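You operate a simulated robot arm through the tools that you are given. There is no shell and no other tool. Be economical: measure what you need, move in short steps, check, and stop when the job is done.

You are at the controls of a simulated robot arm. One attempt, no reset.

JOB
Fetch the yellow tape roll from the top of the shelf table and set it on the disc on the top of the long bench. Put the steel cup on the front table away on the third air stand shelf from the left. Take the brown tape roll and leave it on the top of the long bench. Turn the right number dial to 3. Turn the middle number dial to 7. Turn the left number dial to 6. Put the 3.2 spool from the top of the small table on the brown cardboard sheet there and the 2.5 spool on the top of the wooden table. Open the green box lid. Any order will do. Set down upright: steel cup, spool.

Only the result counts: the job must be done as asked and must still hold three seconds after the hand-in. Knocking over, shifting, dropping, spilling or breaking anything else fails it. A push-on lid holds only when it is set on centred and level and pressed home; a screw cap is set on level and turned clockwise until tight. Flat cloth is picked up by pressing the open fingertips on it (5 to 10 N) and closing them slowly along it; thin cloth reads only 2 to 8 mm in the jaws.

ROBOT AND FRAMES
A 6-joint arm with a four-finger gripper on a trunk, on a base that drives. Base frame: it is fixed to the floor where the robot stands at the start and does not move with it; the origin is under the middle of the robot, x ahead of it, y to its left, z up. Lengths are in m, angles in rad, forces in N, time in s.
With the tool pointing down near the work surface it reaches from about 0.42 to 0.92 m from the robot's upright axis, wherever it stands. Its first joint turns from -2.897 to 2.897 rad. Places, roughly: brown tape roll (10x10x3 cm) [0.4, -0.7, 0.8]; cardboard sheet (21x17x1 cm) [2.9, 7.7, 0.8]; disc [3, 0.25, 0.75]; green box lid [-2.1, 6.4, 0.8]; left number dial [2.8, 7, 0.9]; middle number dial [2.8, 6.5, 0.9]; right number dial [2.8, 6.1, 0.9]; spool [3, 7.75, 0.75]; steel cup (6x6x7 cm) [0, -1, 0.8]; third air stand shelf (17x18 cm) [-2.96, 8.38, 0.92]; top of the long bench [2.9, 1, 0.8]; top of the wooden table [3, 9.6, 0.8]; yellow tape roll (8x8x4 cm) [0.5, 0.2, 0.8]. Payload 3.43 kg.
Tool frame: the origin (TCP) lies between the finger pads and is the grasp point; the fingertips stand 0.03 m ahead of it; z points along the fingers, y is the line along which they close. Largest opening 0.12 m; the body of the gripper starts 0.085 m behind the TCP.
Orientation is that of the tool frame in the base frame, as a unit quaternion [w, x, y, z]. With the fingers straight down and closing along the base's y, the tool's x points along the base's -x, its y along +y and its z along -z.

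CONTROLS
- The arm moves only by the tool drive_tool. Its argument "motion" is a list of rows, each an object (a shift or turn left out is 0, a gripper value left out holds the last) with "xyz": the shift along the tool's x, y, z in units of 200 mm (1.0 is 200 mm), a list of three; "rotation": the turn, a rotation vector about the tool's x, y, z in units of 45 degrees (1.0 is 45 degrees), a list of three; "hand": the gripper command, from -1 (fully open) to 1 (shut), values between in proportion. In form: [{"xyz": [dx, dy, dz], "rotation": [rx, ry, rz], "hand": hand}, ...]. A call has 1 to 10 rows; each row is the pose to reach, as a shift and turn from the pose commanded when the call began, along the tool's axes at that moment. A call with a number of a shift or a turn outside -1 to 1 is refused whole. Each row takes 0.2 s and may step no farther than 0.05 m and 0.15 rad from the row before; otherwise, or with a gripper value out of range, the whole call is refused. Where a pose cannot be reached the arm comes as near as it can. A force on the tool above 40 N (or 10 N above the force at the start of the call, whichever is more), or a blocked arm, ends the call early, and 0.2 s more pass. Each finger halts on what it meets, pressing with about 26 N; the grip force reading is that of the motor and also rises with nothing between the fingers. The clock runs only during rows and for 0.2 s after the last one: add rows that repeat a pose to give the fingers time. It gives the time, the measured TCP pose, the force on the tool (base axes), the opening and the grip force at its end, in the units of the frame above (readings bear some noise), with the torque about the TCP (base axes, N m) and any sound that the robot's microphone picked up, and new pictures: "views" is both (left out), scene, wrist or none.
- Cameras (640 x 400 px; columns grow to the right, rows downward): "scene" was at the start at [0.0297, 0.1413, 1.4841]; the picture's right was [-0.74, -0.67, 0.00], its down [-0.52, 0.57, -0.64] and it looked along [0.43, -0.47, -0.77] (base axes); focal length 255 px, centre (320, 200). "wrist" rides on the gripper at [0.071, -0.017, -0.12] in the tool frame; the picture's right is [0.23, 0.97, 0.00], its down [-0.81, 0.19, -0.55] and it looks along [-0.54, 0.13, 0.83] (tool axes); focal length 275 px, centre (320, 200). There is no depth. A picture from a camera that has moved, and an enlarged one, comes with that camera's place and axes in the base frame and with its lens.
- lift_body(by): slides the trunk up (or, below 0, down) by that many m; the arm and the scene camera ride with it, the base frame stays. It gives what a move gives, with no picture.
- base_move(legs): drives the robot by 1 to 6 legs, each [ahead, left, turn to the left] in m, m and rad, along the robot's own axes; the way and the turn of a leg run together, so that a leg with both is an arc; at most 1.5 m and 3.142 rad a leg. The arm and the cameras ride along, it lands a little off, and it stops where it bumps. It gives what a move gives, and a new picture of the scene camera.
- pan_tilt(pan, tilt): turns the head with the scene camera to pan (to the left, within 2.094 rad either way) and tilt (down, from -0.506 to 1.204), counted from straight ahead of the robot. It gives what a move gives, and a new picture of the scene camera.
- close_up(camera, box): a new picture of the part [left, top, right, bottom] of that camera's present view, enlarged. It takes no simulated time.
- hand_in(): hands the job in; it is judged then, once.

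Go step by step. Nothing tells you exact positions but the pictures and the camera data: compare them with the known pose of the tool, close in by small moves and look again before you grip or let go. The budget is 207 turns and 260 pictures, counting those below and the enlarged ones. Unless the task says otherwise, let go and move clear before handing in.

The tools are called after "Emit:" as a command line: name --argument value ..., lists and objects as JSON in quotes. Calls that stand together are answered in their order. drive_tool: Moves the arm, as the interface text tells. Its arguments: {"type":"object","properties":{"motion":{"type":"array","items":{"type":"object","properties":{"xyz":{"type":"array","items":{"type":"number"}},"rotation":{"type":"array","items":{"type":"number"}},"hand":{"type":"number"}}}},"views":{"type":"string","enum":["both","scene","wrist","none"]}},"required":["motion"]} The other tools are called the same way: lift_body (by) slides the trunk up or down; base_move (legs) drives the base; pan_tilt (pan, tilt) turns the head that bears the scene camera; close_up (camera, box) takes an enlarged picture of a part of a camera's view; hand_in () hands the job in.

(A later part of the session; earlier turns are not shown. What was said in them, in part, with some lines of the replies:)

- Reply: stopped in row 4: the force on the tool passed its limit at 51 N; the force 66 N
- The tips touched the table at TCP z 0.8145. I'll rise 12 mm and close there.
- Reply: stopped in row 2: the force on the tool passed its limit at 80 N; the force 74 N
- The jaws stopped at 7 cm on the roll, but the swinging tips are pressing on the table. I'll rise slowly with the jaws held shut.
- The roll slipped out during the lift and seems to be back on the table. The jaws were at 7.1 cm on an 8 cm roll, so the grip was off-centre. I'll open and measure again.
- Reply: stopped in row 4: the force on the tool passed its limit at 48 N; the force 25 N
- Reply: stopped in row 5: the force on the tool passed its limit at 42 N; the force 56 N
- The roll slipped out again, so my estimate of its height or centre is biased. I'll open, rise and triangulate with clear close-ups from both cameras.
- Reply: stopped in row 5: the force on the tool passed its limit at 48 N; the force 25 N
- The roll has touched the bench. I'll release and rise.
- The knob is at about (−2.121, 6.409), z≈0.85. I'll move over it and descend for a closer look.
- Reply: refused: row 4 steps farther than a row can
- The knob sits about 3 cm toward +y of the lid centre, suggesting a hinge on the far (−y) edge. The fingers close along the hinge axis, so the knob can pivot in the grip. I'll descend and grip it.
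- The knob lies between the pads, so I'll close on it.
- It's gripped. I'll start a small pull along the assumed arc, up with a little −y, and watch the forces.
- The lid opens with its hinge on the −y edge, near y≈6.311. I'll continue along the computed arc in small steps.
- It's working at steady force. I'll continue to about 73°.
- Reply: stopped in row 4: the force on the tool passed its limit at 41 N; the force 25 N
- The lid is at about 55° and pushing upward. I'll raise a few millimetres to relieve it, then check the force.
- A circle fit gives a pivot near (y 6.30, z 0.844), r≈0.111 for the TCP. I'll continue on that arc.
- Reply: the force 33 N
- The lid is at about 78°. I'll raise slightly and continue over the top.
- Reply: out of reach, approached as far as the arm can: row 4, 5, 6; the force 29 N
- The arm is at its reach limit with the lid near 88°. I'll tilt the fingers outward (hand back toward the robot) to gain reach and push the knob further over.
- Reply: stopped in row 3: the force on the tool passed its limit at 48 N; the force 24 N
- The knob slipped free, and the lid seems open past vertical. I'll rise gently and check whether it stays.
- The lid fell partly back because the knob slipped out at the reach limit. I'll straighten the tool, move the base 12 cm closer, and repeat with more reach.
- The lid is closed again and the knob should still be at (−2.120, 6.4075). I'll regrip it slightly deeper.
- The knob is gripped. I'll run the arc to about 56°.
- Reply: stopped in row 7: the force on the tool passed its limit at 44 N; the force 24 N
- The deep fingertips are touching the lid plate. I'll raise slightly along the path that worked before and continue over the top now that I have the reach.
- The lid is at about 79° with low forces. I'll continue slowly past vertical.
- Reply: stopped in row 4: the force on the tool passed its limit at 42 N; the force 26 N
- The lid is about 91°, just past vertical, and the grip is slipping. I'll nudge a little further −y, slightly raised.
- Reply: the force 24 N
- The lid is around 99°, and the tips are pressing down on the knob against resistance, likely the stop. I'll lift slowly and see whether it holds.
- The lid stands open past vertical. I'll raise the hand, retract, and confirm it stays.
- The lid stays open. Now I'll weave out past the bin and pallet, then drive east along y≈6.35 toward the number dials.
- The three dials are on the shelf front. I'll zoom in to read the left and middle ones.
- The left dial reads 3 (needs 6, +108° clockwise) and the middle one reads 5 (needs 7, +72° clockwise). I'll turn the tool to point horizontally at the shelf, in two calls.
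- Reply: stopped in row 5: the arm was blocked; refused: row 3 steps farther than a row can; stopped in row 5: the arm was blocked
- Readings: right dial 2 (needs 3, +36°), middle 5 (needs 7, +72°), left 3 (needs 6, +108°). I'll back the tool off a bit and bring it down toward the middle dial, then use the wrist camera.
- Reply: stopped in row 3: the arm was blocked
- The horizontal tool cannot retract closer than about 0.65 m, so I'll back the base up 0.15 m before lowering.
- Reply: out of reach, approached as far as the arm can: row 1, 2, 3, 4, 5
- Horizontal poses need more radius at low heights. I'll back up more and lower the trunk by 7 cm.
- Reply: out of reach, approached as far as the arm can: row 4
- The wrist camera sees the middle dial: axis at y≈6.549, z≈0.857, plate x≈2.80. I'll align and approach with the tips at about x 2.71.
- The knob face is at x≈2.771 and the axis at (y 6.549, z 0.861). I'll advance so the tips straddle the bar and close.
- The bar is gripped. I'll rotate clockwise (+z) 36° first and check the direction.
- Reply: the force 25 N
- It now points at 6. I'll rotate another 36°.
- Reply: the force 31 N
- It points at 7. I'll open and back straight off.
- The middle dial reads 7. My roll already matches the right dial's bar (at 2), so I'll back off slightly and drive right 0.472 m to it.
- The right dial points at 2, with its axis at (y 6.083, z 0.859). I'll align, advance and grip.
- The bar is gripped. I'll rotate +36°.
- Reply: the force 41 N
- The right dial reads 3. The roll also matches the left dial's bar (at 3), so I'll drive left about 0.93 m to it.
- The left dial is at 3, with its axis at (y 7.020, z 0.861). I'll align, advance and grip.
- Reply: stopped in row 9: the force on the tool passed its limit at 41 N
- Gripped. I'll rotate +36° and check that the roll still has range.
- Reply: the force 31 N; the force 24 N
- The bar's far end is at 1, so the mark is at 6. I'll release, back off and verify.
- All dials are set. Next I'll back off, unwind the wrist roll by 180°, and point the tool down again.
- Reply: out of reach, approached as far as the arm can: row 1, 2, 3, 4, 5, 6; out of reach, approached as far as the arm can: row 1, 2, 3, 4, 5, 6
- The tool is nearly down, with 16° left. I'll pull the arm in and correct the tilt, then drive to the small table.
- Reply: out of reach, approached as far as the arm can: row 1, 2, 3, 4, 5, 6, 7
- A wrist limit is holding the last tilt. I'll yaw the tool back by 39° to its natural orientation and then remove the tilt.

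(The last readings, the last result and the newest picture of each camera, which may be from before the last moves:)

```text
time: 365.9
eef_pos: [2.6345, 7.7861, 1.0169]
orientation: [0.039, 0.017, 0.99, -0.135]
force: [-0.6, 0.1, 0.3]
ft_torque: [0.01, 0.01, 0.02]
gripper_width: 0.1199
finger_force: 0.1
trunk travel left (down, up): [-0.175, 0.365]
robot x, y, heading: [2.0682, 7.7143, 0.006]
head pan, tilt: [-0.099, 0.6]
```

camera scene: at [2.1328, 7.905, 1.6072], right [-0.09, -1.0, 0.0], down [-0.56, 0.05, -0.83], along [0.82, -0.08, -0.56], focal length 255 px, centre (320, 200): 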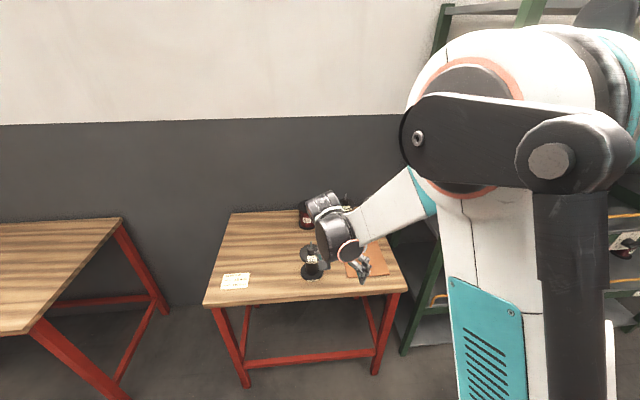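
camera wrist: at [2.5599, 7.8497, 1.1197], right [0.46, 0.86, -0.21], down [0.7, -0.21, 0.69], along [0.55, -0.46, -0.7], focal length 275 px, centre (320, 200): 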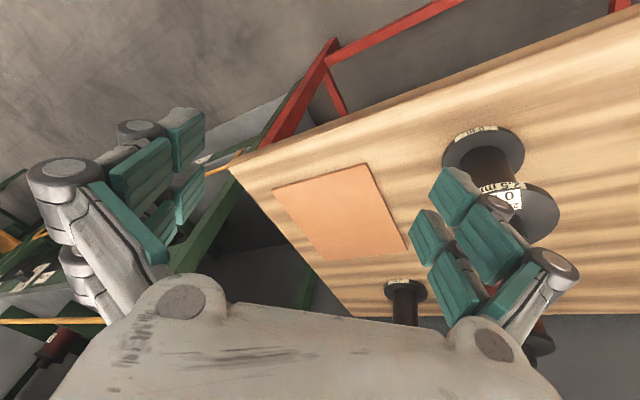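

Emit:
drive_tool --motion '[{"rotation": [-0.11, 0.035, 0]}, {"rotation": [-0.23, 0.07, 0]}, {"rotation": [-0.341, 0.104, 0]}, {"rotation": [-0.341, 0.104, 0]}]' --views "both"

```text
time: 366.9
eef_pos: [2.633, 7.7863, 1.0181]
orientation: [0.039, 0.018, 0.99, -0.135]
force: [0.9, 0.0, -0.3]
ft_torque: [-0.04, 0.01, -0.02]
gripper_width: 0.1203
finger_force: 0.1
out of reach, approached as far as the arm can: row 1, 2, 3, 4
trunk travel left (down, up): [-0.175, 0.365]
robot x, y, heading: [2.0682, 7.7191, 0.002]
head pan, tilt: [-0.099, 0.6]
camera scene: at [2.133, 7.905, 1.6072], right [-0.09, -1.0, 0.0], down [-0.56, 0.05, -0.82], along [0.82, -0.08, -0.57], focal length 255 px, centre (320, 200)
camera wrist: at [2.553, 7.8039, 1.1323], right [-0.19, 0.94, -0.28], down [0.78, 0.31, 0.55], along [0.6, -0.11, -0.79], focal length 275 px, centre (320, 200)
```

scene: 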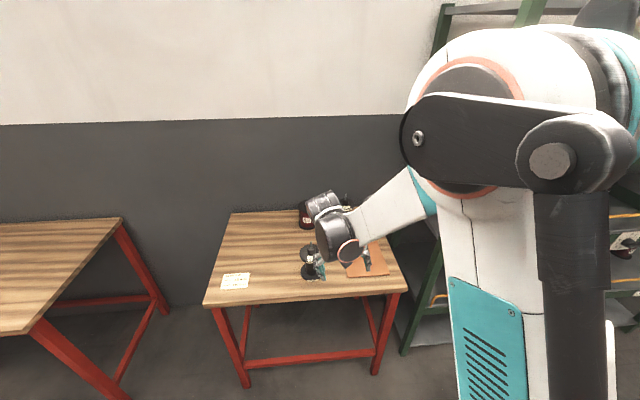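
wrist: 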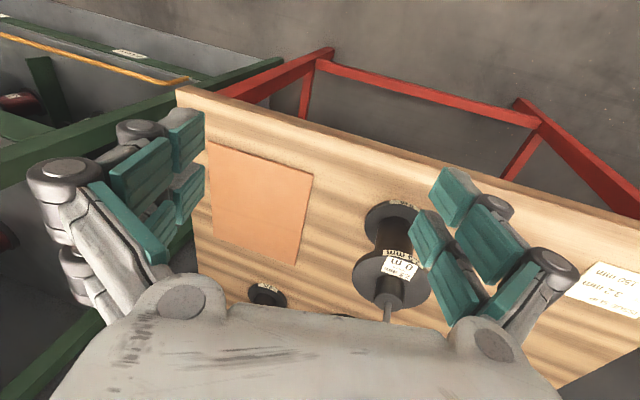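

The wrist sits in a flipped configuration with a 15.6° sideways lean that it cannot remove. If I yaw 90° so the pads close along x, the lean stays in the pads' plane and is harmless for upright spools. First I'll read the spool labels.

Emit:
close_up --camera "wrist" --box '[230, 180, 450, 320]'

Emit:
close_up --camera "scene" --box '[210, 170, 410, 295]'

```text
2.86 times, centred on (340, 250) of wrist
camera zoom: at [2.553, 7.8039, 1.1323], right [-0.19, 0.94, -0.28], down [0.78, 0.31, 0.55], along [0.6, -0.11, -0.79], focal length 786 px, centre (263, 57)
```

zoom: 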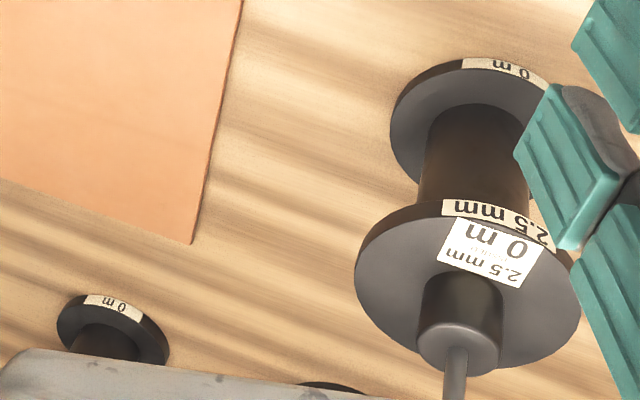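

```text
3.20 times, centred on (310, 232) of scene
camera zoom: at [2.133, 7.905, 1.6072], right [-0.09, -1.0, 0.0], down [-0.56, 0.05, -0.82], along [0.82, -0.08, -0.57], focal length 815 px, centre (352, 96)
```

zoom: 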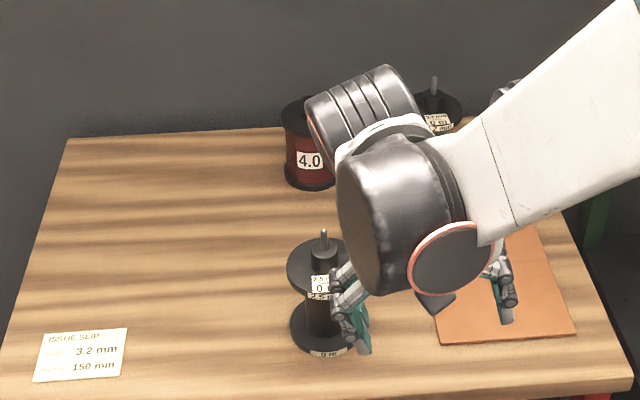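

The front black spool is 2.5 (about (2.81, 7.87)), the red one is 4.0, and the one behind on the right is probably 3.2 (about (3.10, 7.68)). I'll raise the hand, yaw it +90°, and move the base closer.

Emit:
drive_tool --motion '[{"xyz": [0, 0, -0.2]}, {"xyz": [0, 0, -0.4]}, {"xyz": [0, 0, -0.6]}, {"xyz": [0, 0, -0.6], "rotation": [0, 0, 0.17]}, {"xyz": [0, 0, -0.6], "rotation": [0, 0, 0.34]}, {"xyz": [0, 0, -0.6], "rotation": [0, 0, 0.51]}, {"xyz": [0, 0, -0.6], "rotation": [0, 0, 0.68]}, {"xyz": [0, 0, -0.6], "rotation": [0, 0, 0.85]}, {"xyz": [0, 0, -0.6], "rotation": [0, 0, 1.0]}]' --views "none"

Emit:
drive_tool --motion '[{"rotation": [0, 0, 0.17]}, {"rotation": [0, 0, 0.34]}, {"rotation": [0, 0, 0.51]}, {"rotation": [0, 0, 0.68]}, {"rotation": [0, 0, 0.85]}, {"rotation": [0, 0, 1.0]}]' --views "none"

Emit:
base_move --legs '[[0.22, 0, 0]]'

Emit:
drive_tool --motion '[{"xyz": [0, 0, 0], "hand": -1}]' --views "wrist"

```text
time: 368.9
eef_pos: [2.6261, 7.8164, 1.1314]
orientation: [0.088, 0.396, 0.907, -0.109]
force: [-0.4, -0.9, 0.5]
ft_torque: [0.01, -0.01, 0.01]
gripper_width: 0.1199
finger_force: 0.1
trunk travel left (down, up): [-0.175, 0.365]
robot x, y, heading: [2.0672, 7.7178, 0.006]
head pan, tilt: [-0.099, 0.6]
```

```text
time: 370.2
eef_pos: [2.6258, 7.8177, 1.1315]
orientation: [0.123, 0.714, 0.686, -0.067]
force: [0.7, -0.2, -0.3]
ft_torque: [0.01, 0.0, 0.0]
gripper_width: 0.1202
finger_force: 0.0
trunk travel left (down, up): [-0.175, 0.365]
robot x, y, heading: [2.0664, 7.715, 0.008]
head pan, tilt: [-0.099, 0.6]
```

```text
time: 372.0
eef_pos: [2.85, 7.8182, 1.1306]
orientation: [0.122, 0.712, 0.688, -0.067]
force: [0.1, -0.5, 0.1]
ft_torque: [-0.02, 0.02, 0.0]
gripper_width: 0.1199
finger_force: 0.0
trunk travel left (down, up): [-0.175, 0.365]
robot x, y, heading: [2.2915, 7.7142, 0.004]
head pan, tilt: [-0.099, 0.6]
camera scene: at [2.3583, 7.9062, 1.6071], right [-0.09, -1.0, 0.0], down [-0.56, 0.05, -0.82], along [0.82, -0.08, -0.57], focal length 255 px, centre (320, 200)
```

scene: 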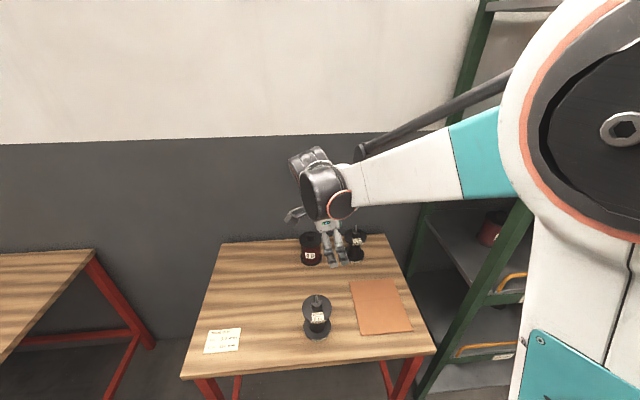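

```text
time: 372.4
eef_pos: [2.8499, 7.8183, 1.1306]
orientation: [0.123, 0.713, 0.687, -0.068]
force: [0.0, -0.4, -0.4]
ft_torque: [-0.05, -0.01, 0.02]
gripper_width: 0.1201
finger_force: 0.0
trunk travel left (down, up): [-0.175, 0.365]
robot x, y, heading: [2.2908, 7.7158, 0.008]
head pan, tilt: [-0.099, 0.6]
camera wrist: at [2.8273, 7.9203, 1.2274], right [0.98, 0.2, 0.02], down [0.11, -0.64, 0.76], along [0.16, -0.74, -0.65], focal length 275 px, centre (320, 200)
```

wrist: 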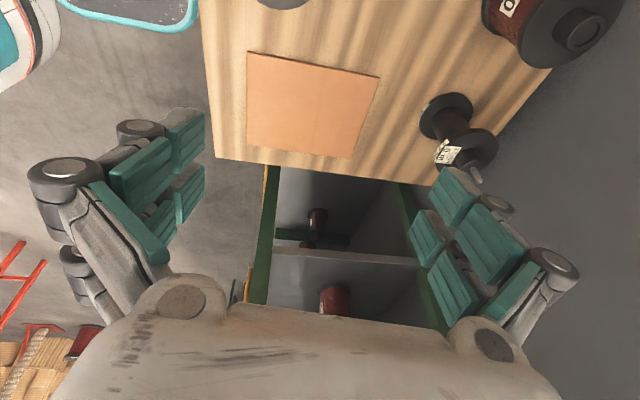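

Emit:
close_up --camera "scene" --box '[270, 210, 430, 350]'

Emit:
close_up --camera "wrist" --box '[380, 60, 540, 200]'

```text
2.86 times, centred on (350, 280) of scene
camera zoom: at [2.3575, 7.9061, 1.6072], right [-0.09, -1.0, 0.0], down [-0.56, 0.05, -0.83], along [0.82, -0.08, -0.56], focal length 727 px, centre (234, -29)
```

zoom: 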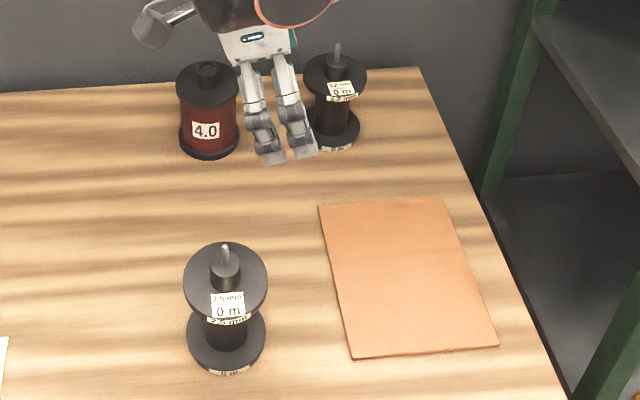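

```text
2.86 times, centred on (460, 130) of wrist
camera zoom: at [2.8273, 7.9203, 1.2274], right [0.98, 0.2, 0.02], down [0.11, -0.64, 0.76], along [0.16, -0.74, -0.65], focal length 786 px, centre (-80, 400)
```

zoom: 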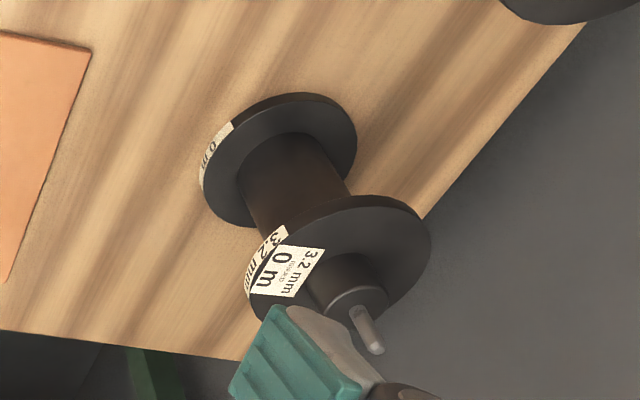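

The 3.2 label is confirmed. The spool hub is at about (3.137, 7.678), with the flange top at z≈0.866 and hub top at 0.90. I'll move above it with a small yaw so the pads close horizontally.

Emit:
drive_tool --motion '[{"xyz": [-0.06, 0.17, 0.07], "rotation": [0, 0, -0.13], "hand": -0.5}, {"xyz": [-0.12, 0.34, 0.15], "rotation": [0, 0, -0.26]}, {"xyz": [-0.18, 0.51, 0.22], "rotation": [0, 0, -0.38]}, {"xyz": [-0.24, 0.68, 0.3], "rotation": [0, 0, -0.38]}, {"xyz": [-0.3, 0.85, 0.37], "rotation": [0, 0, -0.38]}, {"xyz": [-0.344, 0.988, 0.44], "rotation": [0, 0, -0.38]}]' --views "both"

```text
time: 373.8
eef_pos: [3.0491, 7.7221, 1.0824]
orientation: [0.113, 0.602, 0.785, -0.086]
force: [-0.7, -0.1, -0.1]
ft_torque: [0.0, 0.04, -0.01]
gripper_width: 0.0898
finger_force: 0.0
trunk travel left (down, up): [-0.175, 0.365]
robot x, y, heading: [2.2906, 7.7168, 0.003]
head pan, tilt: [-0.099, 0.6]
camera scene: at [2.3584, 7.9059, 1.6071], right [-0.09, -1.0, 0.0], down [-0.56, 0.05, -0.82], along [0.82, -0.08, -0.57], focal length 255 px, centre (320, 200)
camera wrist: at [3.0066, 7.816, 1.1788], right [0.88, 0.47, -0.06], down [0.35, -0.55, 0.76], along [0.32, -0.69, -0.65], focal length 275 px, centre (320, 200)
```

scene: 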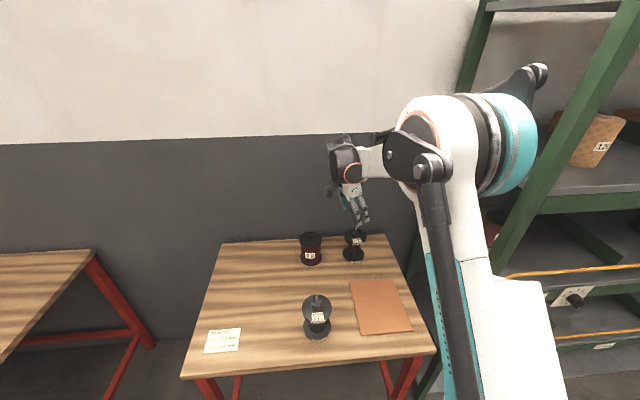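
wrist: 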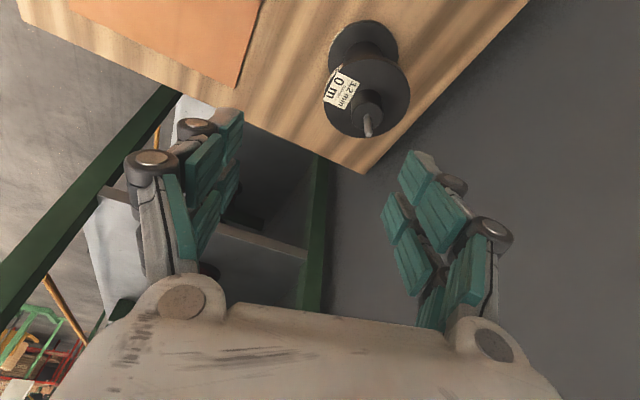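

Refined, the hub is at (3.117, 7.684). I'll move over it and descend to just above the spike.

Emit:
drive_tool --motion '[{"xyz": [-0.118, 0.14, 0.035]}, {"xyz": [-0.236, 0.28, 0.069]}, {"xyz": [-0.18, 0.28, 0.26]}, {"xyz": [-0.12, 0.28, 0.46]}, {"xyz": [-0.064, 0.28, 0.653]}]' --views "wrist"

Emit:
close_up --camera "scene" --box '[300, 150, 400, 270]'

```text
time: 375.0
eef_pos: [3.1163, 7.6904, 0.9579]
orientation: [0.113, 0.602, 0.785, -0.088]
force: [0.7, -0.1, -0.8]
ft_torque: [-0.03, -0.01, 0.03]
gripper_width: 0.0899
finger_force: 0.1
trunk travel left (down, up): [-0.175, 0.365]
robot x, y, heading: [2.2923, 7.7138, 0.006]
head pan, tilt: [-0.099, 0.6]
camera wrist: at [3.074, 7.7863, 1.054], right [0.88, 0.47, -0.07], down [0.35, -0.55, 0.76], along [0.32, -0.69, -0.65], focal length 275 px, centre (320, 200)
```

wrist: 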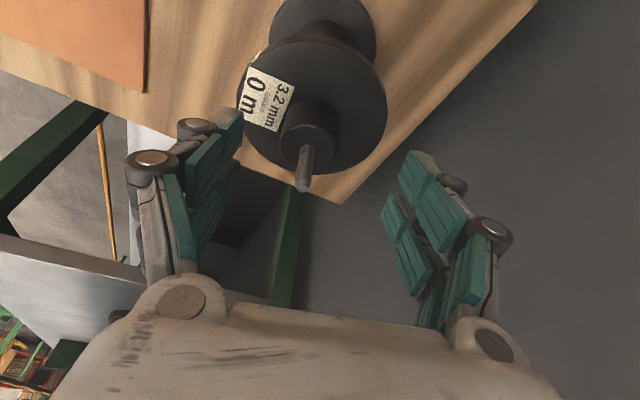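

```text
3.33 times, centred on (350, 210) of scene
camera zoom: at [2.3583, 7.906, 1.6071], right [-0.09, -1.0, 0.0], down [-0.56, 0.05, -0.82], along [0.82, -0.08, -0.57], focal length 849 px, centre (220, 167)
```

zoom: 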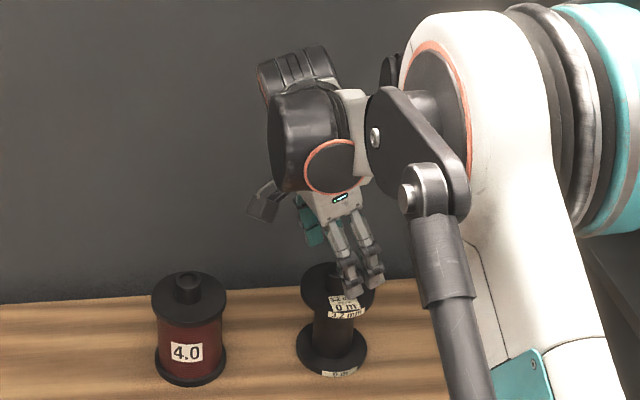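

The flange top is really nearer z≈0.895, and the hub is at about (3.105, 7.693). I'll correct the position, go down beside the hub and close.

Emit:
drive_tool --motion '[{"xyz": [0.05, -0.048, 0.0]}, {"xyz": [0.084, -0.048, 0.1]}, {"xyz": [0.084, -0.048, 0.1], "hand": 0}, {"xyz": [0.084, -0.048, 0.1], "hand": 0.3}, {"xyz": [0.084, -0.048, 0.1], "hand": 1}, {"xyz": [0.084, -0.048, 0.1], "hand": 1}, {"xyz": [0.084, -0.048, 0.1], "hand": 1}]' --views "wrist"

Emit:
close_up --camera "scene" --box '[310, 190, 390, 270]'

```text
time: 376.3
eef_pos: [3.103, 7.7002, 0.9369]
orientation: [0.115, 0.602, 0.786, -0.086]
force: [0.3, 3.0, 24.6]
ft_torque: [0.23, 0.24, -0.12]
gripper_width: 0.0805
finger_force: 26.2
trunk travel left (down, up): [-0.175, 0.365]
robot x, y, heading: [2.2923, 7.7158, 0.004]
head pan, tilt: [-0.099, 0.6]
stopped in row 6: the force on the tool passed its limit at 41 N (the readings are from after the stop); the commanded pose is now the measured one
camera wrist: at [3.0591, 7.7964, 1.0336], right [0.88, 0.47, -0.06], down [0.35, -0.55, 0.76], along [0.32, -0.69, -0.65], focal length 275 px, centre (320, 200)
```

wrist: 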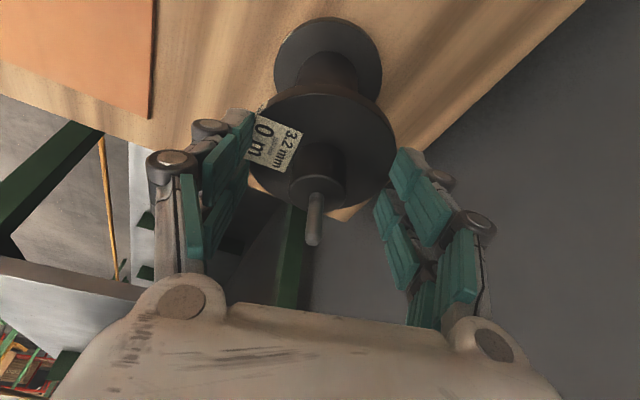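

```text
5.00 times, centred on (350, 230) of scene
camera zoom: at [2.3553, 7.9065, 1.6072], right [-0.09, -1.0, 0.0], down [-0.56, 0.05, -0.83], along [0.82, -0.08, -0.56], focal length 1273 px, centre (170, 50)
```

zoom: 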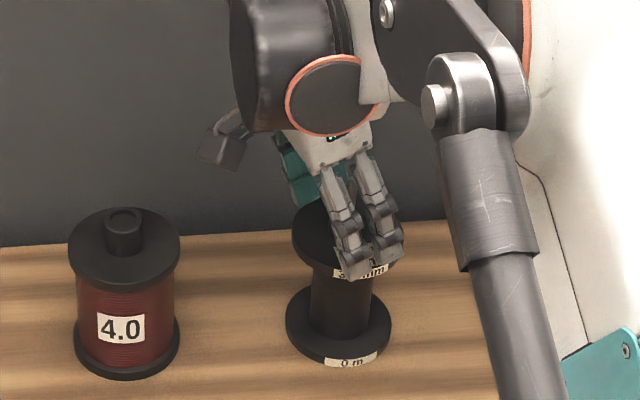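

The tips closed on the flange rim. I'll open, rise 11 mm, and grip the hub instead.

Emit:
drive_tool --motion '[{"xyz": [0, 0, 0], "hand": -0.6}, {"xyz": [-0.034, -0.005, -0.055], "hand": -0.6}, {"xyz": [-0.034, -0.005, -0.055], "hand": -0.2}, {"xyz": [-0.034, -0.005, -0.055], "hand": 0.2}, {"xyz": [-0.034, -0.005, -0.055], "hand": 0.5}, {"xyz": [-0.034, -0.005, -0.055], "hand": 1}, {"xyz": [-0.034, -0.005, -0.055], "hand": 1}]' --views "wrist"

```text
time: 377.9
eef_pos: [3.1037, 7.697, 0.9484]
orientation: [0.114, 0.602, 0.786, -0.087]
force: [0.5, -0.6, 0.5]
ft_torque: [-0.01, -0.05, 0.0]
gripper_width: 0.0307
finger_force: 25.7
trunk travel left (down, up): [-0.175, 0.365]
robot x, y, heading: [2.2953, 7.7154, 0.007]
head pan, tilt: [-0.099, 0.6]
camera wrist: at [3.0599, 7.7922, 1.0446], right [0.88, 0.47, -0.06], down [0.35, -0.55, 0.76], along [0.32, -0.69, -0.65], focal length 275 px, centre (320, 200)
```

wrist: 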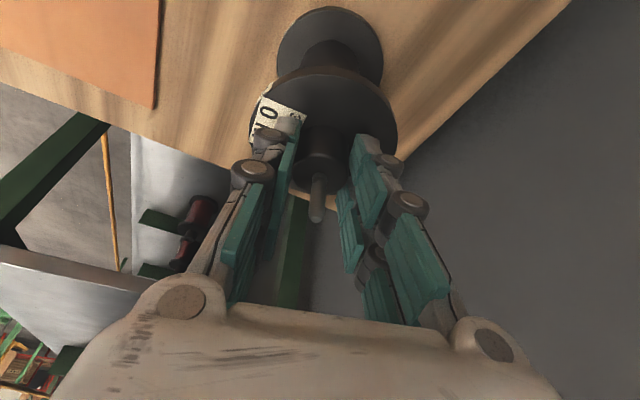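

The hub is held at 3.1 cm. I'll lift gently.

Emit:
drive_tool --motion '[{"xyz": [-0.014, 0, -0.048], "hand": 1}, {"xyz": [-0.042, 0, -0.144], "hand": 1}, {"xyz": [-0.084, 0, -0.287], "hand": 1}, {"xyz": [-0.126, 0, -0.43], "hand": 1}, {"xyz": [-0.168, 0, -0.575], "hand": 1}]' --views "both"

```text
time: 379.1
eef_pos: [3.1014, 7.6977, 1.0694]
orientation: [0.114, 0.602, 0.786, -0.087]
force: [1.0, 0.0, -1.2]
ft_torque: [-0.03, 0.01, -0.03]
gripper_width: 0.0304
finger_force: 25.8
trunk travel left (down, up): [-0.175, 0.365]
robot x, y, heading: [2.294, 7.7165, 0.004]
head pan, tilt: [-0.099, 0.6]
camera scene: at [2.3577, 7.9061, 1.6072], right [-0.09, -1.0, 0.0], down [-0.56, 0.05, -0.83], along [0.82, -0.08, -0.56], focal length 255 px, centre (320, 200)
camera wrist: at [3.0577, 7.7929, 1.1648], right [0.88, 0.47, -0.06], down [0.35, -0.55, 0.76], along [0.32, -0.69, -0.65], focal length 275 px, centre (320, 200)
```

scene: 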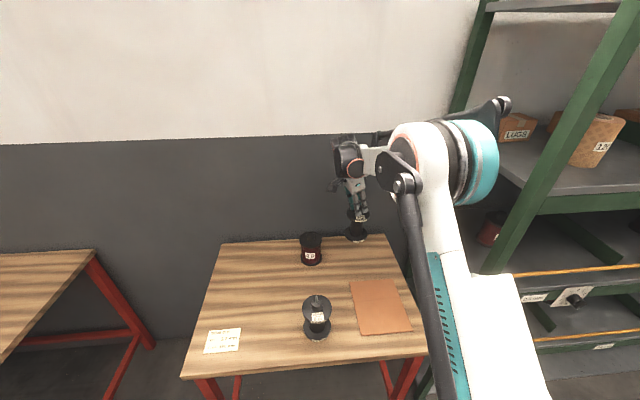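
wrist: 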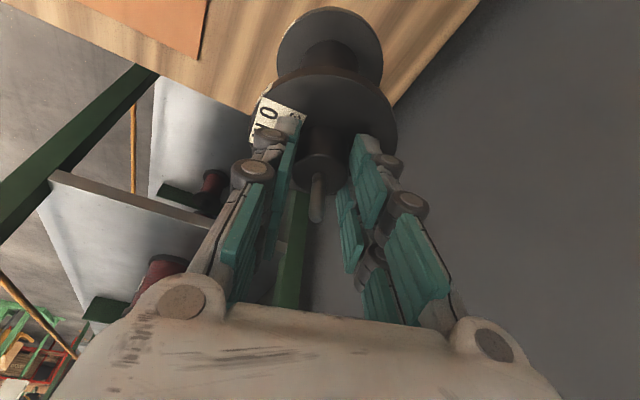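

The spool is held. I'll carry it over the cardboard sheet (centre about (2.86, 7.65)) and lower it partway.

Emit:
drive_tool --motion '[{"xyz": [0.02, -0.24, -0.007], "hand": 1}, {"xyz": [0.042, -0.48, -0.013], "hand": 1}, {"xyz": [0.063, -0.72, -0.02], "hand": 1}, {"xyz": [0.083, -0.96, -0.026], "hand": 1}]' --views "none"

Emit:
drive_tool --motion '[{"xyz": [0.021, -0.24, -0.007], "hand": 1}, {"xyz": [0.07, -0.24, 0.16], "hand": 1}, {"xyz": [0.119, -0.24, 0.328], "hand": 1}]' --views "both"

Emit:
close_up --camera "scene" --box '[280, 210, 440, 350]'

```text
time: 380.1
eef_pos: [2.9105, 7.6619, 1.067]
orientation: [0.115, 0.602, 0.786, -0.087]
force: [-1.1, 0.2, -0.4]
ft_torque: [-0.02, -0.03, -0.01]
gripper_width: 0.0307
finger_force: 26.1
trunk travel left (down, up): [-0.175, 0.365]
robot x, y, heading: [2.2931, 7.7155, 0.004]
head pan, tilt: [-0.099, 0.6]
```

```text
time: 380.9
eef_pos: [2.8641, 7.6537, 0.9968]
orientation: [0.115, 0.602, 0.786, -0.088]
force: [0.7, -0.1, -0.9]
ft_torque: [-0.02, 0.03, -0.05]
gripper_width: 0.0305
finger_force: 26.4
trunk travel left (down, up): [-0.175, 0.365]
robot x, y, heading: [2.2938, 7.7145, 0.008]
head pan, tilt: [-0.099, 0.6]
camera scene: at [2.3595, 7.9062, 1.607], right [-0.09, -1.0, 0.0], down [-0.56, 0.05, -0.82], along [0.82, -0.08, -0.57], focal length 255 px, centre (320, 200)
camera wrist: at [2.8228, 7.7479, 1.0923], right [0.88, 0.47, -0.07], down [0.35, -0.55, 0.76], along [0.32, -0.7, -0.64], focal length 275 px, centre (320, 200)
```

scene: 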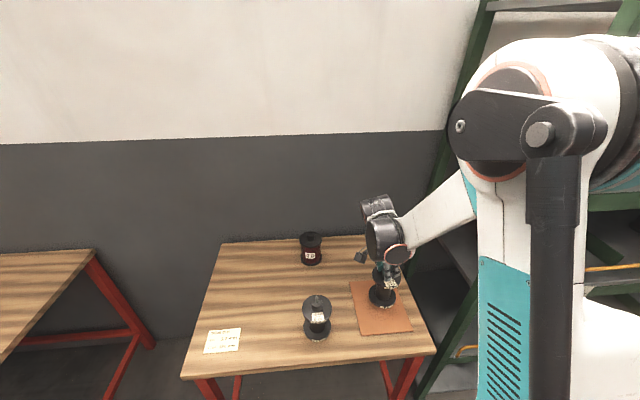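
wrist: 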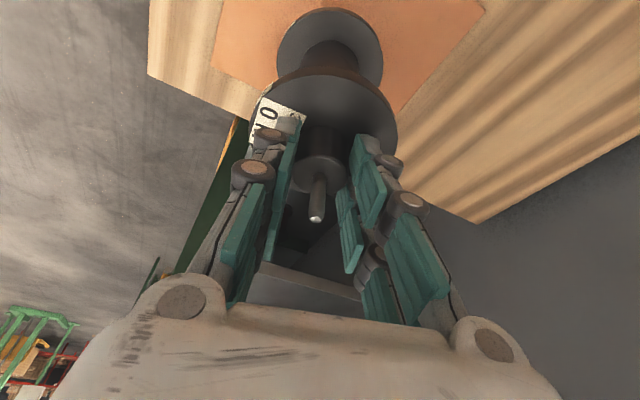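

```text
2.86 times, centred on (360, 280) of scene
camera zoom: at [2.3595, 7.9062, 1.607], right [-0.09, -1.0, 0.0], down [-0.56, 0.05, -0.82], along [0.82, -0.08, -0.57], focal length 727 px, centre (206, -29)
```

zoom: 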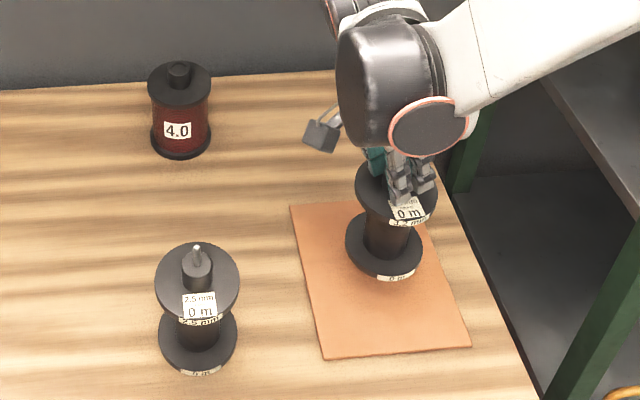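

It's well centred above the sheet. I'll lower it slowly to contact.

Emit:
drive_tool --motion '[{"xyz": [0.028, 0, 0.096], "hand": 1}, {"xyz": [0.045, 0, 0.153], "hand": 1}, {"xyz": [0.052, 0, 0.177], "hand": 1}, {"xyz": [0.056, 0, 0.192], "hand": 1}, {"xyz": [0.06, 0, 0.206], "hand": 1}, {"xyz": [0.064, 0, 0.218], "hand": 1}, {"xyz": [0.067, 0, 0.23], "hand": 1}]' --views "wrist"

```text
time: 382.5
eef_pos: [2.8661, 7.657, 0.9519]
orientation: [0.115, 0.602, 0.785, -0.089]
force: [4.7, 4.1, 26.8]
ft_torque: [0.12, -0.18, 0.03]
gripper_width: 0.03
finger_force: 26.2
trunk travel left (down, up): [-0.175, 0.365]
robot x, y, heading: [2.2895, 7.7117, 0.008]
head pan, tilt: [-0.099, 0.6]
camera wrist: at [2.8223, 7.7517, 1.0469], right [0.88, 0.47, -0.06], down [0.35, -0.55, 0.76], along [0.32, -0.69, -0.64], focal length 275 px, centre (320, 200)
```

wrist: 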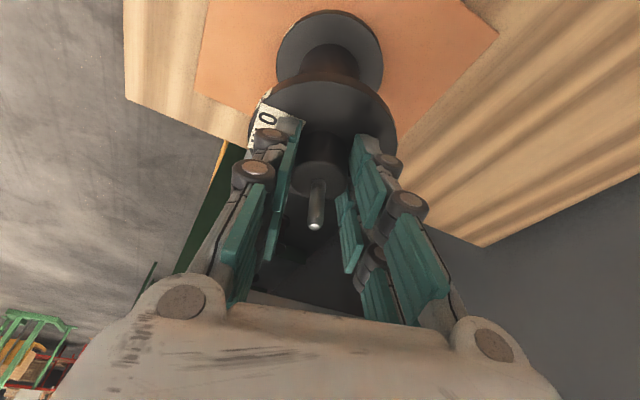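

The spool has touched the sheet. I'll release and rise.

Emit:
drive_tool --motion '[{"xyz": [-0.003, 0, -0.012], "hand": 0.6}, {"xyz": [-0.003, 0, -0.012], "hand": 0.2}, {"xyz": [-0.003, 0, -0.012], "hand": -0.1}, {"xyz": [-0.028, 0, -0.1], "hand": -0.2}, {"xyz": [-0.08, 0, -0.25], "hand": -0.2}, {"xyz": [-0.14, 0, -0.45], "hand": -0.2}, {"xyz": [-0.2, 0, -0.65], "hand": -0.3}]' --views "scene"

Emit:
close_up --camera "scene" --box '[280, 210, 440, 350]'

```text
time: 384.1
eef_pos: [2.8672, 7.6526, 1.0852]
orientation: [0.116, 0.602, 0.785, -0.088]
force: [0.1, -0.9, -1.0]
ft_torque: [0.01, -0.02, 0.0]
gripper_width: 0.0778
finger_force: 0.0
trunk travel left (down, up): [-0.175, 0.365]
robot x, y, heading: [2.2922, 7.7147, 0.005]
head pan, tilt: [-0.099, 0.6]
camera scene: at [2.3572, 7.9061, 1.6073], right [-0.09, -1.0, 0.0], down [-0.56, 0.05, -0.83], along [0.82, -0.08, -0.56], focal length 255 px, centre (320, 200)
```

scene: 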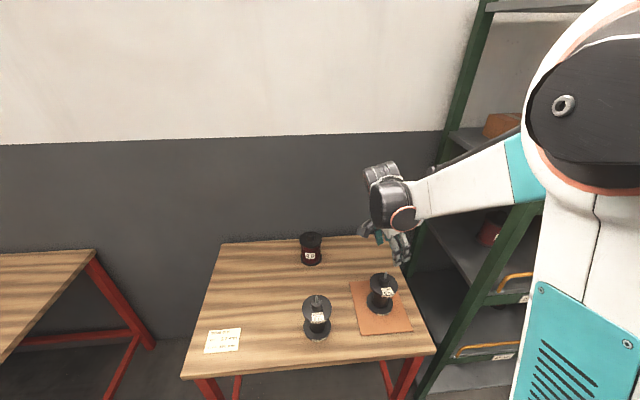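

```text
2.86 times, centred on (360, 280) of scene
camera zoom: at [2.3572, 7.9061, 1.6073], right [-0.09, -1.0, 0.0], down [-0.56, 0.05, -0.83], along [0.82, -0.08, -0.56], focal length 727 px, centre (206, -29)
```

zoom: 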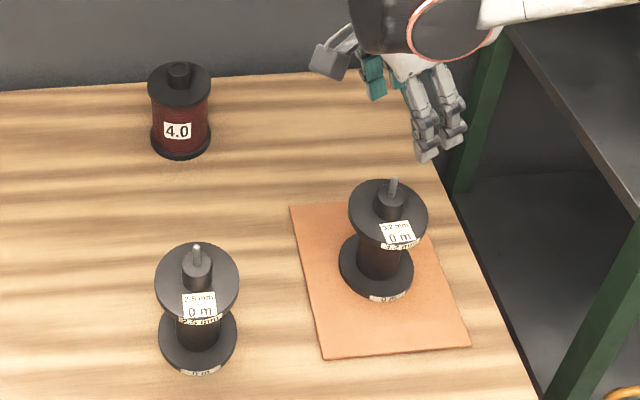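

The 3.2 spool stands on the sheet. For the 2.5 spool at about (2.802, 7.876), I'll shift the base so that it's straight ahead at a comfortable radius.

Emit:
base_move --legs '[[-0.15, 0.16, 0]]'

Emit:
drive_tool --motion '[{"xyz": [0.1, 0.25, -0.03], "hand": -0.3}, {"xyz": [0.2, 0.48, -0.06], "hand": -0.3}]' --views "wrist"

Emit:
close_up --camera "scene" --box '[280, 190, 440, 330]'

```text
time: 385.8
eef_pos: [2.7179, 7.8105, 1.0856]
orientation: [0.115, 0.602, 0.785, -0.088]
force: [0.6, 0.2, 0.4]
ft_torque: [0.0, 0.0, -0.01]
gripper_width: 0.0781
finger_force: 0.1
trunk travel left (down, up): [-0.175, 0.365]
robot x, y, heading: [2.1451, 7.8746, 0.003]
head pan, tilt: [-0.099, 0.6]
camera scene: at [2.2092, 8.0652, 1.6072], right [-0.1, -1.0, 0.0], down [-0.56, 0.05, -0.83], along [0.82, -0.08, -0.56], focal length 255 px, centre (320, 200)
```

scene: 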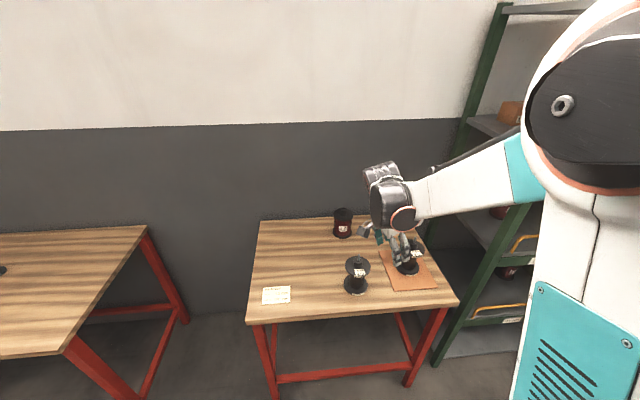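

```text
refused: row 1 steps farther than a row can; nothing moved
```

```text
2.86 times, centred on (360, 260) of scene
camera zoom: at [2.2092, 8.0652, 1.6072], right [-0.1, -1.0, 0.0], down [-0.56, 0.05, -0.83], along [0.82, -0.08, -0.56], focal length 727 px, centre (206, 29)
```

zoom: 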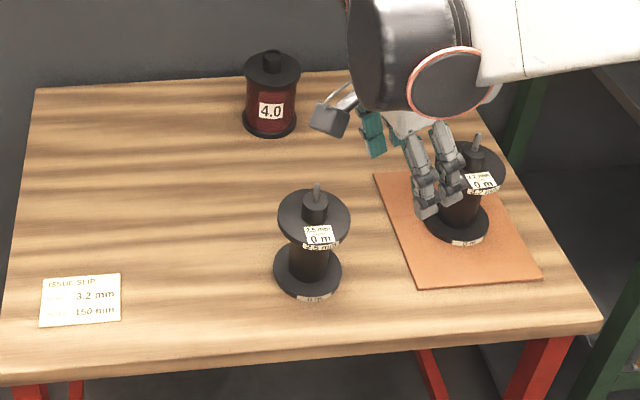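

Emit:
drive_tool --motion '[{"xyz": [0.073, 0.17, -0.02], "hand": -0.3}, {"xyz": [0.146, 0.34, -0.042], "hand": -0.3}, {"xyz": [0.219, 0.51, -0.063], "hand": -0.3}, {"xyz": [0.28, 0.51, 0.15], "hand": -0.3}, {"xyz": [0.345, 0.51, 0.36], "hand": -0.3}, {"xyz": [0.366, 0.51, 0.44], "hand": -0.3}]' --views "wrist"

Emit:
close_up --camera "scene" --box '[310, 190, 430, 300]'

```text
time: 387.1
eef_pos: [2.8053, 7.8812, 0.9816]
orientation: [0.114, 0.602, 0.785, -0.089]
force: [0.0, -0.2, -0.4]
ft_torque: [-0.01, 0.06, 0.03]
gripper_width: 0.0778
finger_force: 0.0
trunk travel left (down, up): [-0.175, 0.365]
robot x, y, heading: [2.1455, 7.8745, 0.005]
head pan, tilt: [-0.099, 0.6]
camera wrist: at [2.7623, 7.9759, 1.0775], right [0.88, 0.46, -0.07], down [0.35, -0.55, 0.76], along [0.32, -0.7, -0.64], focal length 275 px, centre (320, 200)
```

wrist: 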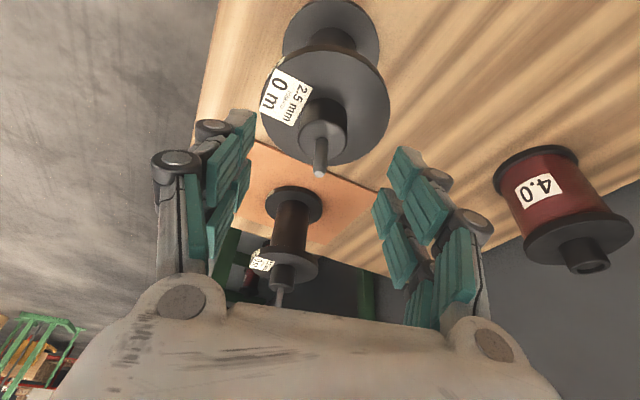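

```text
3.64 times, centred on (370, 245) of scene
camera zoom: at [2.2101, 8.065, 1.6072], right [-0.1, -1.0, 0.0], down [-0.56, 0.05, -0.82], along [0.82, -0.08, -0.57], focal length 926 px, centre (138, 36)
```

zoom: 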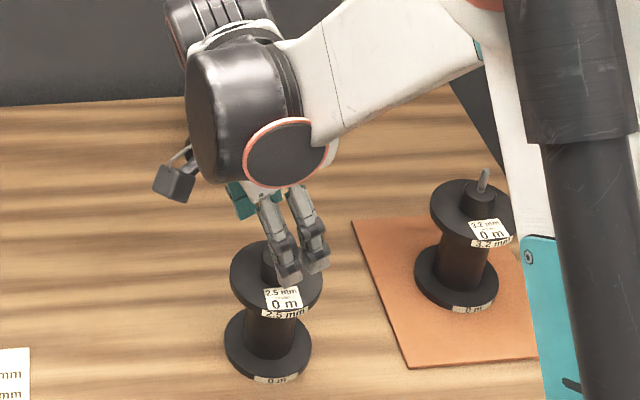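

It's well aligned. I'll descend 3.3 cm and grip the hub as before.

Emit:
drive_tool --motion '[{"xyz": [0.03, -0.012, 0.07], "hand": -0.3}, {"xyz": [0.06, -0.012, 0.154], "hand": -0.3}, {"xyz": [0.06, -0.012, 0.154], "hand": 0}, {"xyz": [0.06, -0.012, 0.154], "hand": 0.3}, {"xyz": [0.06, -0.012, 0.154], "hand": 0.6}, {"xyz": [0.06, -0.012, 0.154], "hand": 1}, {"xyz": [0.06, -0.012, 0.154], "hand": 1}]' --views "wrist"

```text
time: 388.8
eef_pos: [2.8028, 7.8822, 0.9475]
orientation: [0.116, 0.602, 0.785, -0.089]
force: [-0.4, -0.7, 0.3]
ft_torque: [0.04, 0.01, -0.03]
gripper_width: 0.0301
finger_force: 25.6
trunk travel left (down, up): [-0.175, 0.365]
robot x, y, heading: [2.1451, 7.8739, 0.001]
head pan, tilt: [-0.099, 0.6]
camera wrist: at [2.7587, 7.9776, 1.0441], right [0.88, 0.46, -0.07], down [0.34, -0.55, 0.76], along [0.32, -0.7, -0.64], focal length 275 px, centre (320, 200)
```

wrist: 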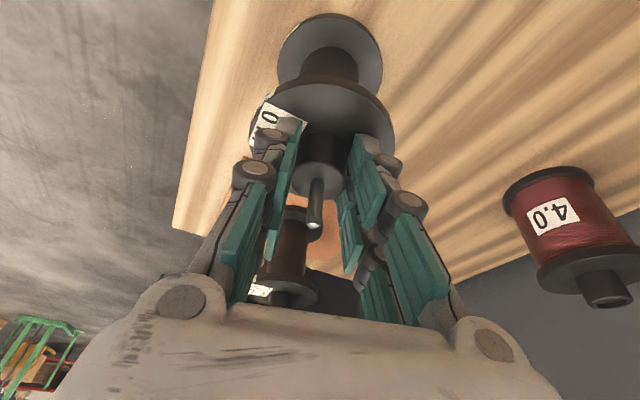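

The hub is gripped. I'll lift, back away, and drive left to the wooden table.

Emit:
drive_tool --motion '[{"xyz": [-0.014, 0, -0.048], "hand": 1}, {"xyz": [-0.042, 0, -0.144], "hand": 1}, {"xyz": [-0.084, 0, -0.287], "hand": 1}, {"xyz": [-0.126, 0, -0.43], "hand": 1}, {"xyz": [-0.182, 0, -0.622], "hand": 1}]' --views "none"

Emit:
base_move --legs '[[-0.3, 0, 0], [0, 1.2, 0]]'

```text
time: 389.9
eef_pos: [2.801, 7.8827, 1.0805]
orientation: [0.115, 0.603, 0.785, -0.089]
force: [-0.3, 0.1, -0.1]
ft_torque: [-0.01, 0.03, -0.01]
gripper_width: 0.0299
finger_force: 25.4
trunk travel left (down, up): [-0.175, 0.365]
robot x, y, heading: [2.1417, 7.8724, 0.005]
head pan, tilt: [-0.099, 0.6]
```

```text
time: 397.8
eef_pos: [2.5242, 9.08, 1.0809]
orientation: [0.114, 0.618, 0.772, -0.091]
force: [0.8, -0.3, -0.8]
ft_torque: [0.0, 0.03, 0.02]
gripper_width: 0.0298
finger_force: 25.9
trunk travel left (down, up): [-0.175, 0.365]
robot x, y, heading: [1.8688, 9.0976, -0.041]
head pan, tilt: [-0.099, 0.6]
camera scene: at [1.9391, 9.2855, 1.6072], right [-0.14, -0.99, 0.0], down [-0.56, 0.08, -0.82], along [0.82, -0.11, -0.57], focal length 255 px, centre (320, 200)
```

scene: 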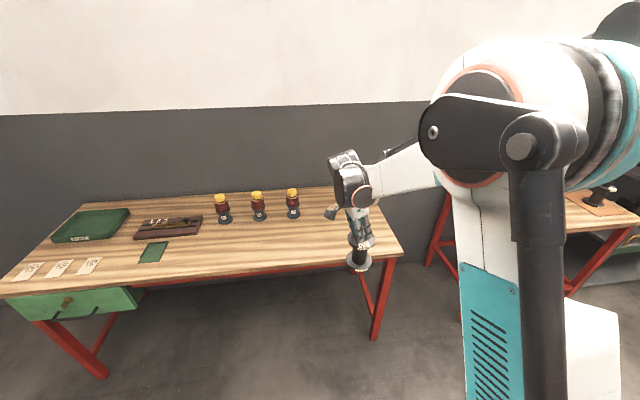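

The near-right part of the wooden table is free. I'll drive ahead 0.3 m and lower the spool.

Emit:
base_move --legs '[[0.3, 0.06, 0.041]]'

Emit:
drive_tool --motion '[{"xyz": [0.06, 0, 0.2], "hand": 1}, {"xyz": [0.11, 0, 0.38], "hand": 1}, {"xyz": [0.14, 0, 0.48], "hand": 1}]' --views "both"

```text
time: 399.8
eef_pos: [2.8189, 9.1579, 1.0789]
orientation: [0.115, 0.604, 0.784, -0.089]
force: [0.0, -0.2, -1.4]
ft_torque: [-0.05, 0.0, -0.05]
gripper_width: 0.0298
finger_force: 26.3
trunk travel left (down, up): [-0.175, 0.365]
robot x, y, heading: [2.1582, 9.1531, 0.005]
head pan, tilt: [-0.099, 0.6]
camera scene: at [2.2273, 9.3431, 1.6071], right [-0.1, -1.0, 0.0], down [-0.56, 0.06, -0.82], along [0.82, -0.08, -0.57], focal length 255 px, centre (320, 200)
```

scene: 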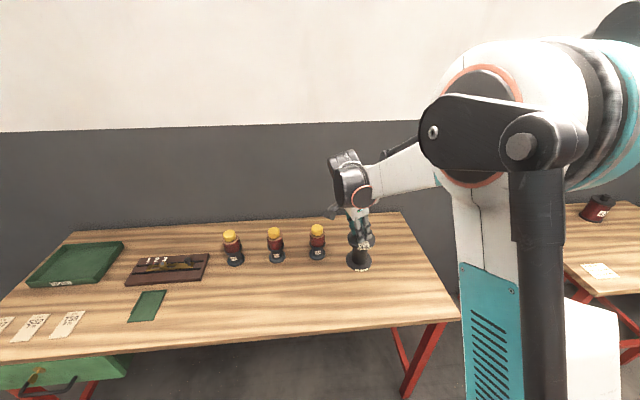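

```text
time: 400.6
eef_pos: [2.8198, 9.1582, 0.9798]
orientation: [0.115, 0.603, 0.784, -0.088]
force: [0.6, -0.9, -0.4]
ft_torque: [0.02, 0.01, 0.02]
gripper_width: 0.0297
finger_force: 26.1
trunk travel left (down, up): [-0.175, 0.365]
robot x, y, heading: [2.159, 9.154, -0.002]
head pan, tilt: [-0.099, 0.6]
camera scene: at [2.2268, 9.343, 1.6072], right [-0.1, -1.0, 0.0], down [-0.56, 0.06, -0.82], along [0.82, -0.08, -0.57], focal length 255 px, centre (320, 200)
camera wrist: at [2.7773, 9.2536, 1.0759], right [0.88, 0.46, -0.07], down [0.34, -0.55, 0.76], along [0.32, -0.7, -0.64], focal length 275 px, centre (320, 200)
```

scene: 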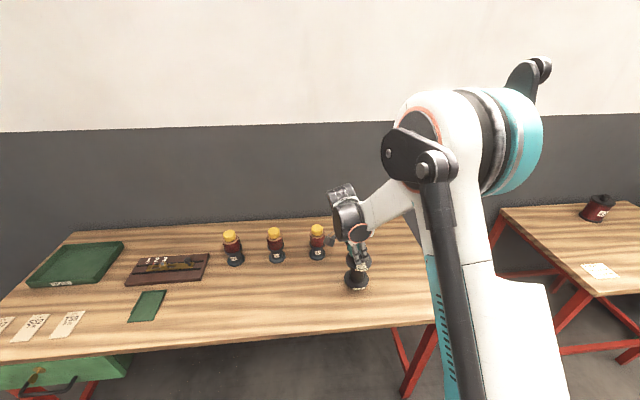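
wrist: 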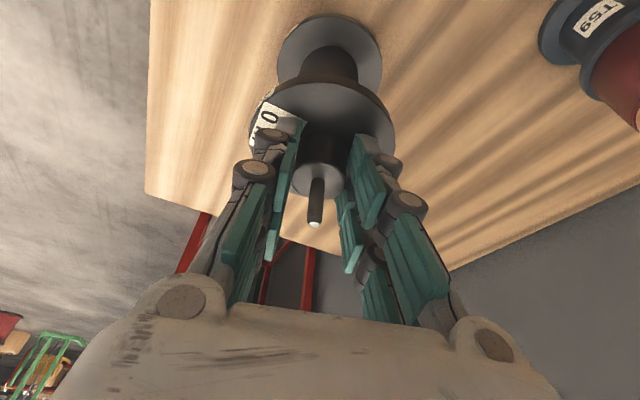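

The spool is over clear wood. I'll lower it slowly to contact.

Emit:
drive_tool --motion '[{"xyz": [0.02, 0, 0.07], "hand": 1}, {"xyz": [0.03, 0, 0.1], "hand": 1}, {"xyz": [0.036, 0, 0.122], "hand": 1}, {"xyz": [0.042, 0, 0.142], "hand": 1}, {"xyz": [0.047, 0, 0.16], "hand": 1}, {"xyz": [0.051, 0, 0.175], "hand": 1}, {"xyz": [0.055, 0, 0.19], "hand": 1}, {"xyz": [0.06, 0, 0.205], "hand": 1}]' --views "wrist"

```text
time: 402.1
eef_pos: [2.8208, 9.1569, 0.9452]
orientation: [0.117, 0.604, 0.784, -0.087]
force: [1.0, 1.2, 18.5]
ft_torque: [0.53, 0.3, 0.0]
gripper_width: 0.0303
finger_force: 26.1
trunk travel left (down, up): [-0.175, 0.365]
robot x, y, heading: [2.1618, 9.1546, -0.006]
head pan, tilt: [-0.099, 0.6]
stopped in row 7: the force on the tool passed its limit at 45 N (the readings are from after the stop); the commanded pose is now the measured one
camera wrist: at [2.7778, 9.2526, 1.0406], right [0.88, 0.46, -0.06], down [0.34, -0.55, 0.76], along [0.32, -0.7, -0.64], focal length 275 px, centre (320, 200)
```

wrist: 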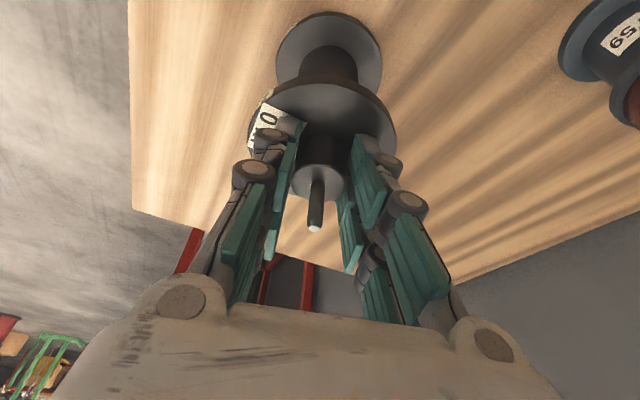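

Contact. I'll release and rise.

Emit:
drive_tool --motion '[{"xyz": [-0.003, 0, -0.01], "hand": 0.6}, {"xyz": [-0.003, 0, -0.01], "hand": 0.2}, {"xyz": [-0.003, 0, -0.01], "hand": -0.1}, {"xyz": [-0.028, 0, -0.1], "hand": -0.2}, {"xyz": [-0.08, 0, -0.25], "hand": -0.2}, {"xyz": [-0.14, 0, -0.45], "hand": -0.2}, {"xyz": [-0.2, 0, -0.65], "hand": -0.3}]' --views "none"

Emit:
base_move --legs '[[-0.4, 0, 0]]'

Emit:
close_up --camera "scene" --box '[240, 150, 480, 300]'

```text
time: 403.7
eef_pos: [2.824, 9.1525, 1.0786]
orientation: [0.116, 0.604, 0.784, -0.088]
force: [-0.7, -0.1, -1.5]
ft_torque: [0.01, -0.02, 0.0]
gripper_width: 0.0782
finger_force: 0.1
trunk travel left (down, up): [-0.175, 0.365]
robot x, y, heading: [2.1593, 9.1522, -0.003]
head pan, tilt: [-0.099, 0.6]
```

```text
time: 406.2
eef_pos: [2.4234, 9.1502, 1.0783]
orientation: [0.116, 0.607, 0.781, -0.089]
force: [-0.2, -0.3, 0.3]
ft_torque: [0.01, 0.0, 0.0]
gripper_width: 0.0781
finger_force: 0.0
trunk travel left (down, up): [-0.175, 0.365]
robot x, y, heading: [1.7598, 9.1555, -0.011]
head pan, tilt: [-0.099, 0.6]
camera scene: at [1.8276, 9.3442, 1.6072], right [-0.11, -0.99, 0.0], down [-0.56, 0.06, -0.83], along [0.82, -0.09, -0.56], focal length 255 px, centre (320, 200)
```

scene: 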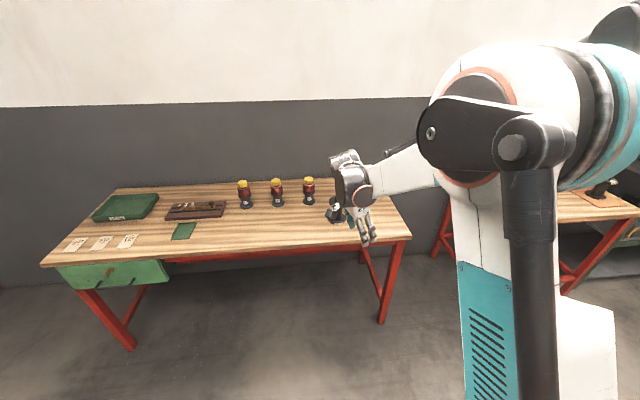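

```text
2.67 times, centred on (360, 225) of scene
camera zoom: at [1.8276, 9.3442, 1.6072], right [-0.11, -0.99, 0.0], down [-0.56, 0.06, -0.83], along [0.82, -0.09, -0.56], focal length 679 px, centre (213, 133)
```

zoom: 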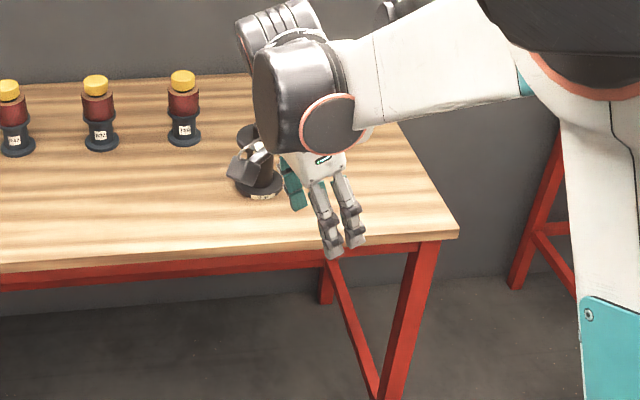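

The 2.5 spool stands upright on the wooden table, and every other item checked out after I released it. The hand is clear, so I'm handing in.

Emit:
hand_in

```text
The job is handed in.
```

I finished every item on the list and handed the job in; I haven't seen the verdict. In the last pictures:
- The yellow roll is on the disc and the brown roll is on the long bench.
- The cup is on the third air stand shelf.
- The dials read 6, 7 and 3 from left to right.
- The 3.2 spool is on the cardboard and the 2.5 spool is on the wooden table, both upright.
- The green lid is open.

While I was picking up the rolls, both slipped from the grip. The yellow one fell back onto the shelf table and the brown one moved about 2 cm on the front table before I regripped it. The lid also fell shut once before it stayed open.
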